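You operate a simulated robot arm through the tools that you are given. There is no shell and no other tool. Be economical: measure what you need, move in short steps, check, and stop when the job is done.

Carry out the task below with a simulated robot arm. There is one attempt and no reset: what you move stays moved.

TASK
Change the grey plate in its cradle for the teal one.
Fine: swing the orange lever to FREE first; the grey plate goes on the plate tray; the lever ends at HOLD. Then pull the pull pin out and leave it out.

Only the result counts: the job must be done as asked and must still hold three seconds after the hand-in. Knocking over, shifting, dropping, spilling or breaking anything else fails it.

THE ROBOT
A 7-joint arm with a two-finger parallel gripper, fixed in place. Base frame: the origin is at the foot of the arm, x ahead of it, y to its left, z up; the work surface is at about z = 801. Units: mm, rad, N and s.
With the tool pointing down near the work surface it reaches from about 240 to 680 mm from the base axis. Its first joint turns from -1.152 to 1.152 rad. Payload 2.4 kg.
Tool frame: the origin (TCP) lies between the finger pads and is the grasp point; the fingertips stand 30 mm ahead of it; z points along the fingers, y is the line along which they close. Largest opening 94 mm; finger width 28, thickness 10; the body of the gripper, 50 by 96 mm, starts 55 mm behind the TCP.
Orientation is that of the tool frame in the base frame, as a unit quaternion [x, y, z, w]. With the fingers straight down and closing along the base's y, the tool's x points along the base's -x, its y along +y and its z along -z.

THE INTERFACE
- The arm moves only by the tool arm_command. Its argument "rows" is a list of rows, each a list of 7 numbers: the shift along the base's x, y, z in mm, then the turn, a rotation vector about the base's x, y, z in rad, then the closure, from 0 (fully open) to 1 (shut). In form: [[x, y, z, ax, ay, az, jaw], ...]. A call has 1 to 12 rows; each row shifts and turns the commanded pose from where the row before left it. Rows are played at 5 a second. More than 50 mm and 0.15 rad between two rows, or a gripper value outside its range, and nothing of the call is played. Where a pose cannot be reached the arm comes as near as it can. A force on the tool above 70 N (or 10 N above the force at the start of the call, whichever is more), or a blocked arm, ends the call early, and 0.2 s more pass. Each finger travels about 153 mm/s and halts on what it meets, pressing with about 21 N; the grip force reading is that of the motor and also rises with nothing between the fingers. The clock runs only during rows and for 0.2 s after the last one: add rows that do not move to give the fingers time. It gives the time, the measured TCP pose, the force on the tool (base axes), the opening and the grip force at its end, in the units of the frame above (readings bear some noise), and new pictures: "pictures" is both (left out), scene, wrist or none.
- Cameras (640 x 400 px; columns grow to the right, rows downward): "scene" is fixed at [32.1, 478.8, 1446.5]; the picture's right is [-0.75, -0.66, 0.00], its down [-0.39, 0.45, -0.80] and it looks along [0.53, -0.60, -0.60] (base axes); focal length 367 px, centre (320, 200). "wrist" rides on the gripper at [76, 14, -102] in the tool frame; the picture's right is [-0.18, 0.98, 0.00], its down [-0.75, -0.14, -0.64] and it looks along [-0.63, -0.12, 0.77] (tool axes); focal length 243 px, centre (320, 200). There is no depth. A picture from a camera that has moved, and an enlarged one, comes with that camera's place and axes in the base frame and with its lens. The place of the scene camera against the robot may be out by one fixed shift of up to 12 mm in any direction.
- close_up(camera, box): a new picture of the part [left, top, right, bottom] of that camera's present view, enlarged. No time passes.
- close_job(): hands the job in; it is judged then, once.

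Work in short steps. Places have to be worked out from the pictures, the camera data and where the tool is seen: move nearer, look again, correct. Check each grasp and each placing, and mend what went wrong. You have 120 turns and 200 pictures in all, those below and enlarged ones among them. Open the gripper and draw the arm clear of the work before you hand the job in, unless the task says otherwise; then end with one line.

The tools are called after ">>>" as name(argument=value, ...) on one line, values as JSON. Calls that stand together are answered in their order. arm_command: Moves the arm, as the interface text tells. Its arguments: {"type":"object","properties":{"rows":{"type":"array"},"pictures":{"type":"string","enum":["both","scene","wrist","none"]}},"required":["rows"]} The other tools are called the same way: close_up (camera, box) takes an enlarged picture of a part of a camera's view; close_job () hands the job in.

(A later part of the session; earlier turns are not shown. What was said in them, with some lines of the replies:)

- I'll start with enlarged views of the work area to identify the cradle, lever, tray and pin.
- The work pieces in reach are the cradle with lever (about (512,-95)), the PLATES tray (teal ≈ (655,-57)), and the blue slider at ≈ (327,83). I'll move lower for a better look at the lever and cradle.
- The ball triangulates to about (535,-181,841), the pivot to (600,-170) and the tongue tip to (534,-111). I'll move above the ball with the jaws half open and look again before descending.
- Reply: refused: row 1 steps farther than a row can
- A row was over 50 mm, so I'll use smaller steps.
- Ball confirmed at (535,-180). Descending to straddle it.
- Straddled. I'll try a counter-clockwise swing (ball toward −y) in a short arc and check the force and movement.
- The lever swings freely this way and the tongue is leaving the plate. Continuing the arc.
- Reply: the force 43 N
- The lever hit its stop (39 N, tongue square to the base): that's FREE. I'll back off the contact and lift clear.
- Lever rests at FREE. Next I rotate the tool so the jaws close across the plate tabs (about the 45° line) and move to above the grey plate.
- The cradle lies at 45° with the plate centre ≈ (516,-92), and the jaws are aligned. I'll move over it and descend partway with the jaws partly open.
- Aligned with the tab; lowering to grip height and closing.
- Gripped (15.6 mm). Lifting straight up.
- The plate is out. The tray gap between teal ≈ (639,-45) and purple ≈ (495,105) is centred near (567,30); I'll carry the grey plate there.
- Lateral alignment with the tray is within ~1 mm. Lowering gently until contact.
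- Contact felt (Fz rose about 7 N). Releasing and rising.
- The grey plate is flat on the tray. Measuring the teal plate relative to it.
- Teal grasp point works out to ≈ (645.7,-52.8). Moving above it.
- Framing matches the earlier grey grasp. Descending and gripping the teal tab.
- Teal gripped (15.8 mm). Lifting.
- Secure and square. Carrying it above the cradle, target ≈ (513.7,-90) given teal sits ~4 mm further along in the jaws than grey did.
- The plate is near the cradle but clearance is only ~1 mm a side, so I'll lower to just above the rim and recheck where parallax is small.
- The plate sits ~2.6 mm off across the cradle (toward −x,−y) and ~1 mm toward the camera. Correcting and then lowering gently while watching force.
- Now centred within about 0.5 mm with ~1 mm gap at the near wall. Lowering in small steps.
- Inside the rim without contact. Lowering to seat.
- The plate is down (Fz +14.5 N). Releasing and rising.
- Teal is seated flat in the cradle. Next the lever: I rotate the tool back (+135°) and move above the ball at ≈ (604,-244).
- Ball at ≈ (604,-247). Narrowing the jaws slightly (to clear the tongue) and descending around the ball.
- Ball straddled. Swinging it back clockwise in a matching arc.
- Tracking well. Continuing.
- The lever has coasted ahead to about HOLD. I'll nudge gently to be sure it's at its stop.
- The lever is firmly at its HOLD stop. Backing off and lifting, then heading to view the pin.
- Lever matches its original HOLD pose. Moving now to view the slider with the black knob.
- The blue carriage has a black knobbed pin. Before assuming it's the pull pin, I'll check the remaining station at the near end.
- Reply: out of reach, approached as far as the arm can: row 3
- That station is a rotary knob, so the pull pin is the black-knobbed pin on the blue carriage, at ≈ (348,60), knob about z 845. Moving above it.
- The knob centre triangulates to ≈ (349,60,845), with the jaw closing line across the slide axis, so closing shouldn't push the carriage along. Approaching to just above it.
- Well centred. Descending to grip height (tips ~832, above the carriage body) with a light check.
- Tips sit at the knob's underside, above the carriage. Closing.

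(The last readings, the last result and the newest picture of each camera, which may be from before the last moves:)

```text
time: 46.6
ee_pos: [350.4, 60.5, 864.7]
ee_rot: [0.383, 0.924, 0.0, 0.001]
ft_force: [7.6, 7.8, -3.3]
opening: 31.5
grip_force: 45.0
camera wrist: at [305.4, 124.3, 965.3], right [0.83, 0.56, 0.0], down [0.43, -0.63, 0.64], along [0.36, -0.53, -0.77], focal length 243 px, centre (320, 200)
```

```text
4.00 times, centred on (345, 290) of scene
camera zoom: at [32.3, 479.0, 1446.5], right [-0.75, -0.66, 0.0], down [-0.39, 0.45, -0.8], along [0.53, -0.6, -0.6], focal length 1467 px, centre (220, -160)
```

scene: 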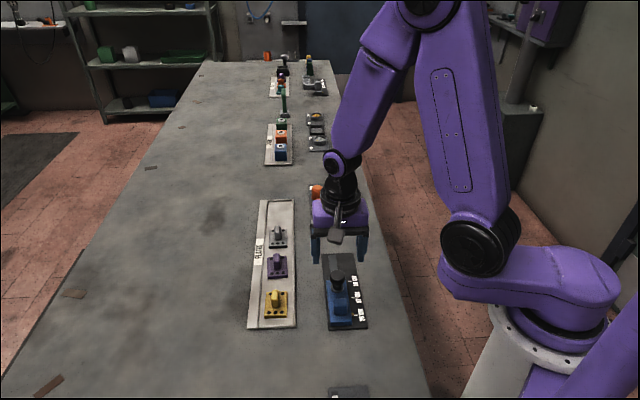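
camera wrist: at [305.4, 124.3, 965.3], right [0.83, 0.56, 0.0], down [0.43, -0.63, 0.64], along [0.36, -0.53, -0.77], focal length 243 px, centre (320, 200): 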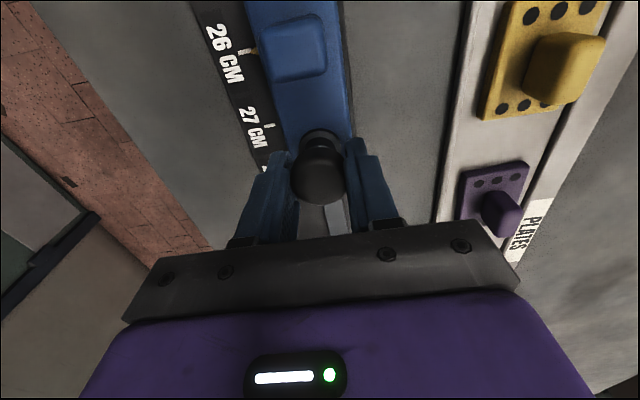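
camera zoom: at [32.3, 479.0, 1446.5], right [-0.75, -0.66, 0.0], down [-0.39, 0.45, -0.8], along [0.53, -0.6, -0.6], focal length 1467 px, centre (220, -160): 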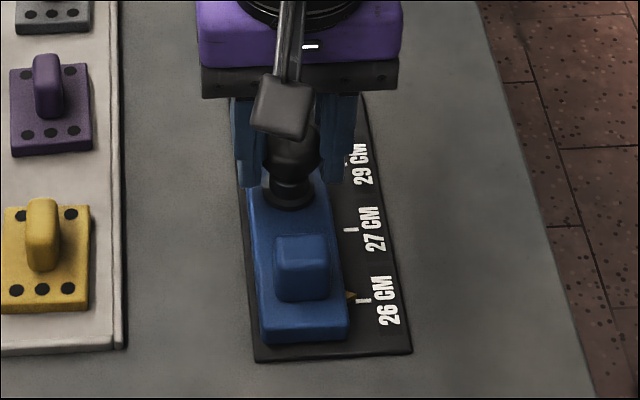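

Knob gripped at 31.5 mm with a small side load; I'll ease it by 1 mm and pull straight up slowly.

>>> arm_command(rows=[[0.8, 0.8, 0, 0, 0, 0, 1], [0, 0, 2, 0, 0, 0, 1], [0, 0, 3, 0, 0, 0, 1]], pictures="none")

>>> close_up(camera="scene", box=[300, 240, 390, 340])

```text
time: 47.4
ee_pos: [350.0, 60.3, 869.8]
ee_rot: [0.383, 0.924, 0.001, 0.002]
ft_force: [12.2, 11.5, -6.7]
opening: 31.7
grip_force: 44.7
```

```text
4.00 times, centred on (345, 290) of scene
camera zoom: at [32.5, 479.1, 1446.4], right [-0.75, -0.66, 0.0], down [-0.39, 0.45, -0.8], along [0.53, -0.6, -0.6], focal length 1467 px, centre (220, -160)
```

zoom: 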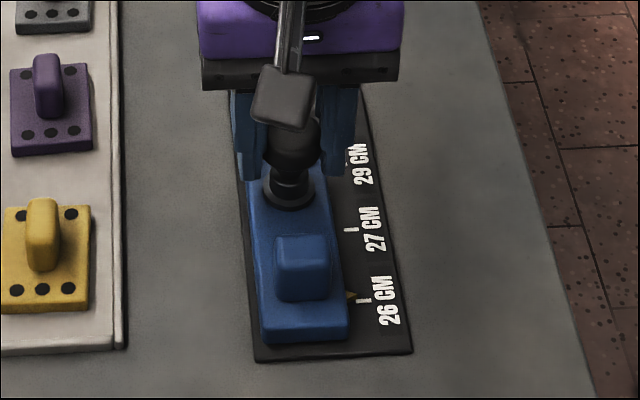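

>>> arm_command(rows=[[-0.8, -0.8, 0, 0, 0, 0, 1], [-0.6, -0.6, 2, 0, 0, 0, 1]], pictures="none")

```text
time: 48.0
ee_pos: [349.8, 59.4, 870.3]
ee_rot: [0.383, 0.924, 0.002, 0.004]
ft_force: [19.7, 26.1, -5.0]
opening: 31.3
grip_force: 45.4
```

Side force grew, so the relief is toward +x+y. Correcting.

>>> arm_command(rows=[[1, 1, 0, 0, 0, 0, 1], [1, 1, 0, 0, 0, 0, 1], [0, 0, 0, 0, 0, 0, 1]], pictures="none")

>>> close_up(camera="scene", box=[300, 240, 390, 340])

```text
time: 48.8
ee_pos: [349.4, 60.5, 870.8]
ee_rot: [0.384, 0.923, 0.0, 0.0]
ft_force: [8.6, 0.6, -4.6]
opening: 31.6
grip_force: 45.1
```

```text
4.00 times, centred on (345, 290) of scene
camera zoom: at [32.3, 478.8, 1446.5], right [-0.75, -0.66, 0.0], down [-0.39, 0.45, -0.8], along [0.53, -0.6, -0.6], focal length 1467 px, centre (220, -160)
```

zoom: 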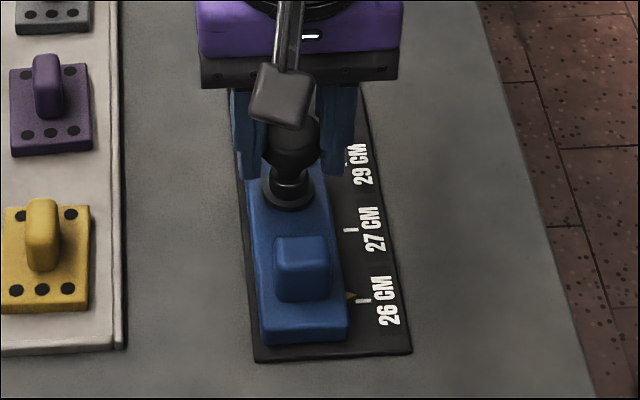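

Side force relieved. Continuing the pull upward.

>>> arm_command(rows=[[0.4, 0, 2, 0, 0, 0, 1], [0, 0, 2, 0, 0, 0, 1], [0, 0, 2, 0, 0, 0, 1]], pictures="wrist")

>>> close_up(camera="scene", box=[320, 255, 370, 305])

```text
time: 49.6
ee_pos: [350.6, 60.9, 877.0]
ee_rot: [0.384, 0.923, -0.001, 0.0]
ft_force: [7.2, -15.9, -0.2]
opening: 31.8
grip_force: 44.8
camera wrist: at [305.9, 124.8, 978.3], right [0.83, 0.56, 0.0], down [0.43, -0.63, 0.64], along [0.36, -0.53, -0.77], focal length 243 px, centre (320, 200)
```

wrist: 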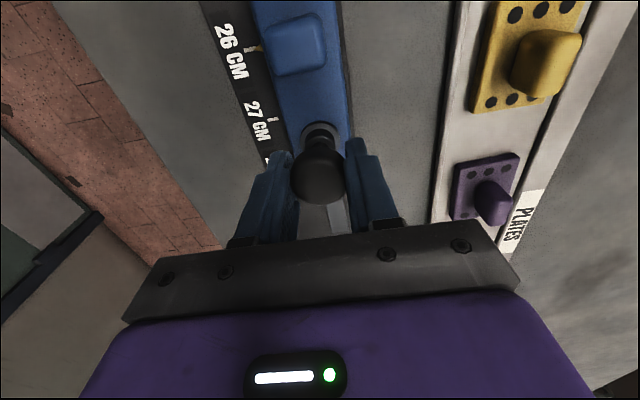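

```text
8.00 times, centred on (345, 280) of scene
camera zoom: at [32.3, 478.4, 1446.7], right [-0.75, -0.66, 0.0], down [-0.39, 0.45, -0.8], along [0.53, -0.6, -0.6], focal length 2935 px, centre (120, -440)
```

zoom: 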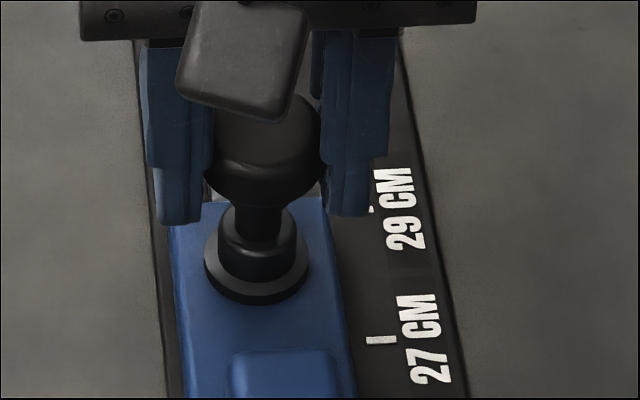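

The pin shaft is emerging. There's a small load along the slide axis, so I'll ease toward (+x,−y) and keep pulling.

>>> arm_command(rows=[[0.5, -1, 0, 0, 0, 0, 1], [0, 0, 1, 0, 0, 0, 1]], pictures="none")

```text
time: 50.2
ee_pos: [350.2, 59.9, 877.4]
ee_rot: [0.382, 0.924, 0.0, -0.002]
ft_force: [-0.9, -6.3, 0.7]
opening: 31.7
grip_force: 44.7
```

>>> arm_command(rows=[[0, -0.4, 2, 0, 0, 0, 1], [0, 0, 2, 0, 0, 0, 1]], pictures="none")

>>> close_up(camera="scene", box=[320, 255, 370, 305])

```text
time: 50.8
ee_pos: [350.0, 59.7, 881.4]
ee_rot: [0.382, 0.924, 0.0, 0.0]
ft_force: [-1.3, 1.5, 1.9]
opening: 31.5
grip_force: 45.0
```

```text
8.00 times, centred on (345, 280) of scene
camera zoom: at [32.0, 478.8, 1446.5], right [-0.75, -0.66, 0.0], down [-0.39, 0.45, -0.8], along [0.53, -0.6, -0.6], focal length 2935 px, centre (120, -440)
```

zoom: 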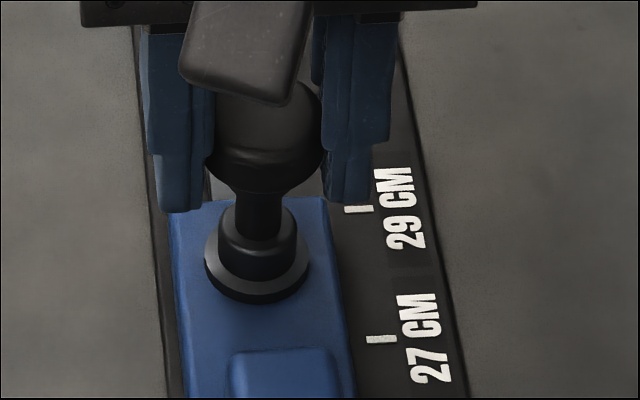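

Forces are clear. Pulling further.

>>> arm_command(rows=[[0, 0, 2, 0, 0, 0, 1], [0, 0, 2, 0, 0, 0, 1], [0, 0, 2, 0, 0, 0, 1]], pictures="none")

>>> close_up(camera="scene", box=[320, 255, 370, 305])

```text
time: 51.6
ee_pos: [351.0, 59.2, 887.1]
ee_rot: [0.383, 0.924, 0.0, 0.0]
ft_force: [3.9, 1.5, -32.4]
opening: 31.4
grip_force: 45.4
```

```text
8.00 times, centred on (345, 280) of scene
camera zoom: at [32.5, 478.9, 1446.5], right [-0.75, -0.66, 0.0], down [-0.39, 0.45, -0.8], along [0.53, -0.6, -0.6], focal length 2935 px, centre (120, -440)
```

zoom: 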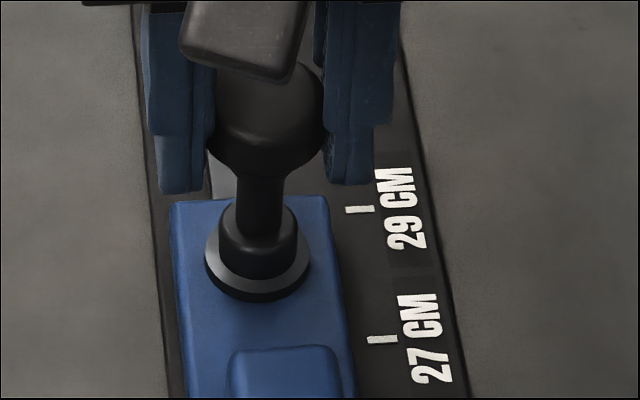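

Fz jumped to −32 N: the pin reached its end of travel. I'll ease slightly, then open the jaws and check that it stays out.

>>> arm_command(rows=[[0, 0, -0.8, 0, 0, 0, 1], [0, 0, 0, 0, 0, 0, 1]], pictures="none")

```text
time: 52.2
ee_pos: [350.9, 60.1, 886.7]
ee_rot: [0.383, 0.924, 0.0, 0.001]
ft_force: [3.8, 6.2, -9.4]
opening: 31.6
grip_force: 44.9
```

>>> arm_command(rows=[[0, 0, 0, 0, 0, 0, 0.6], [0, 0, 0, 0, 0, 0, 0.35], [0, 0, 0, 0, 0, 0, 0.2], [0, 0, 0, 0, 0, 0, 0.2]], pictures="none")

>>> close_up(camera="scene", box=[320, 255, 370, 305])

```text
time: 53.2
ee_pos: [349.5, 59.3, 886.7]
ee_rot: [0.383, 0.924, 0.0, 0.0]
ft_force: [-0.2, -0.4, 0.3]
opening: 75.0
grip_force: 0.1
```

```text
8.00 times, centred on (345, 280) of scene
camera zoom: at [32.1, 478.8, 1446.5], right [-0.75, -0.66, 0.0], down [-0.39, 0.45, -0.8], along [0.53, -0.6, -0.6], focal length 2935 px, centre (120, -440)
```

zoom: 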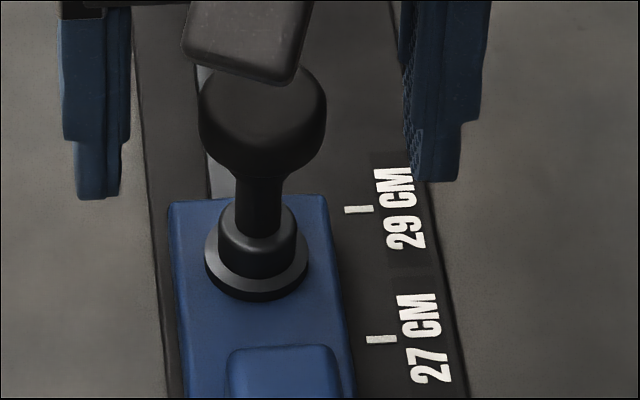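

The pin stays out on its own. Rising clear and waiting to confirm.

>>> arm_command(rows=[[0, 0, 20, 0, 0, 0, 0.1], [0, 0, 40, 0, 0, 0, 0], [0, 0, 45, 0, 0, 0, 0], [0, -20, 45, 0, 0, 0, 0], [20, -40, 0, 0, 0, 0, 0], [20, -40, 0, 0, 0, 0, 0], [20, -40, 0, 0, 0, 0, 0], [0, 0, 0, 0, 0, 0, 0], [0, 0, 0, 0, 0, 0, 0], [0, 0, 0, 0, 0, 0, 0], [0, 0, 0, 0, 0, 0, 0]], pictures="scene")

>>> close_up(camera="scene", box=[300, 240, 390, 340])

>>> close_up(camera="scene", box=[240, 170, 390, 270])

```text
time: 55.6
ee_pos: [411.2, -82.3, 1036.0]
ee_rot: [0.383, 0.924, 0.0, 0.0]
ft_force: [0.5, 1.0, 0.1]
opening: 93.8
grip_force: 0.0
```

scene: 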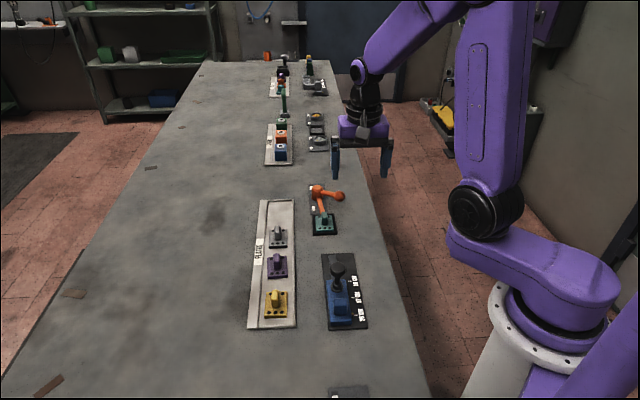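

```text
4.00 times, centred on (345, 290) of scene
camera zoom: at [32.1, 478.8, 1446.5], right [-0.75, -0.66, 0.0], down [-0.39, 0.45, -0.8], along [0.53, -0.6, -0.6], focal length 1467 px, centre (220, -160)
```

zoom: 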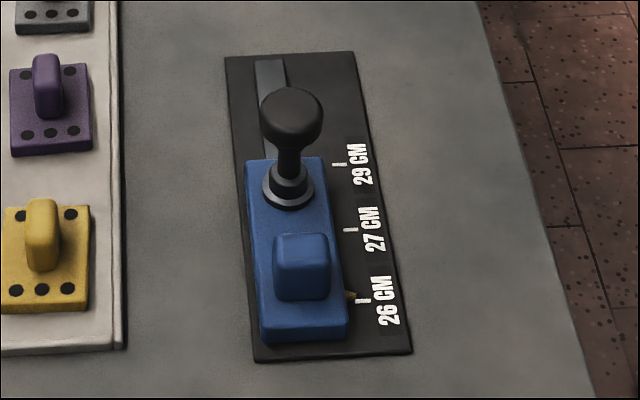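

```text
4.00 times, centred on (315, 220) of scene
camera zoom: at [32.1, 478.8, 1446.5], right [-0.75, -0.66, 0.0], down [-0.39, 0.45, -0.8], along [0.53, -0.6, -0.6], focal length 1467 px, centre (340, 120)
```

zoom: 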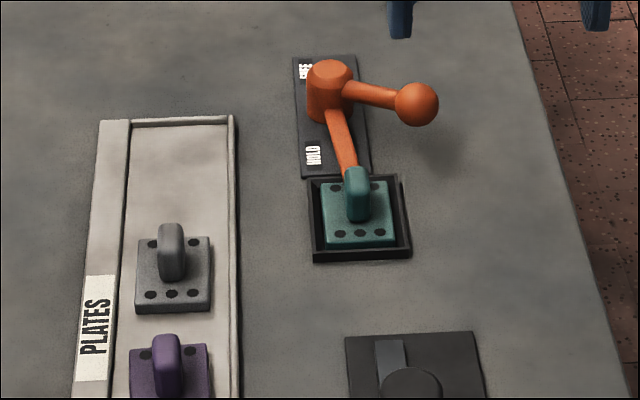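

The grey plate is on the tray, teal is in the cradle, the lever is at HOLD, the pin stands out and the slide still reads 26 cm. The gripper is open and clear, so I'm handing in.

>>> close_job()

```text
The job is handed in.
```

The job is handed in: the teal plate is in the cradle, the grey plate is on the plate tray, the lever is at HOLD, and the pull pin is out and staying out.
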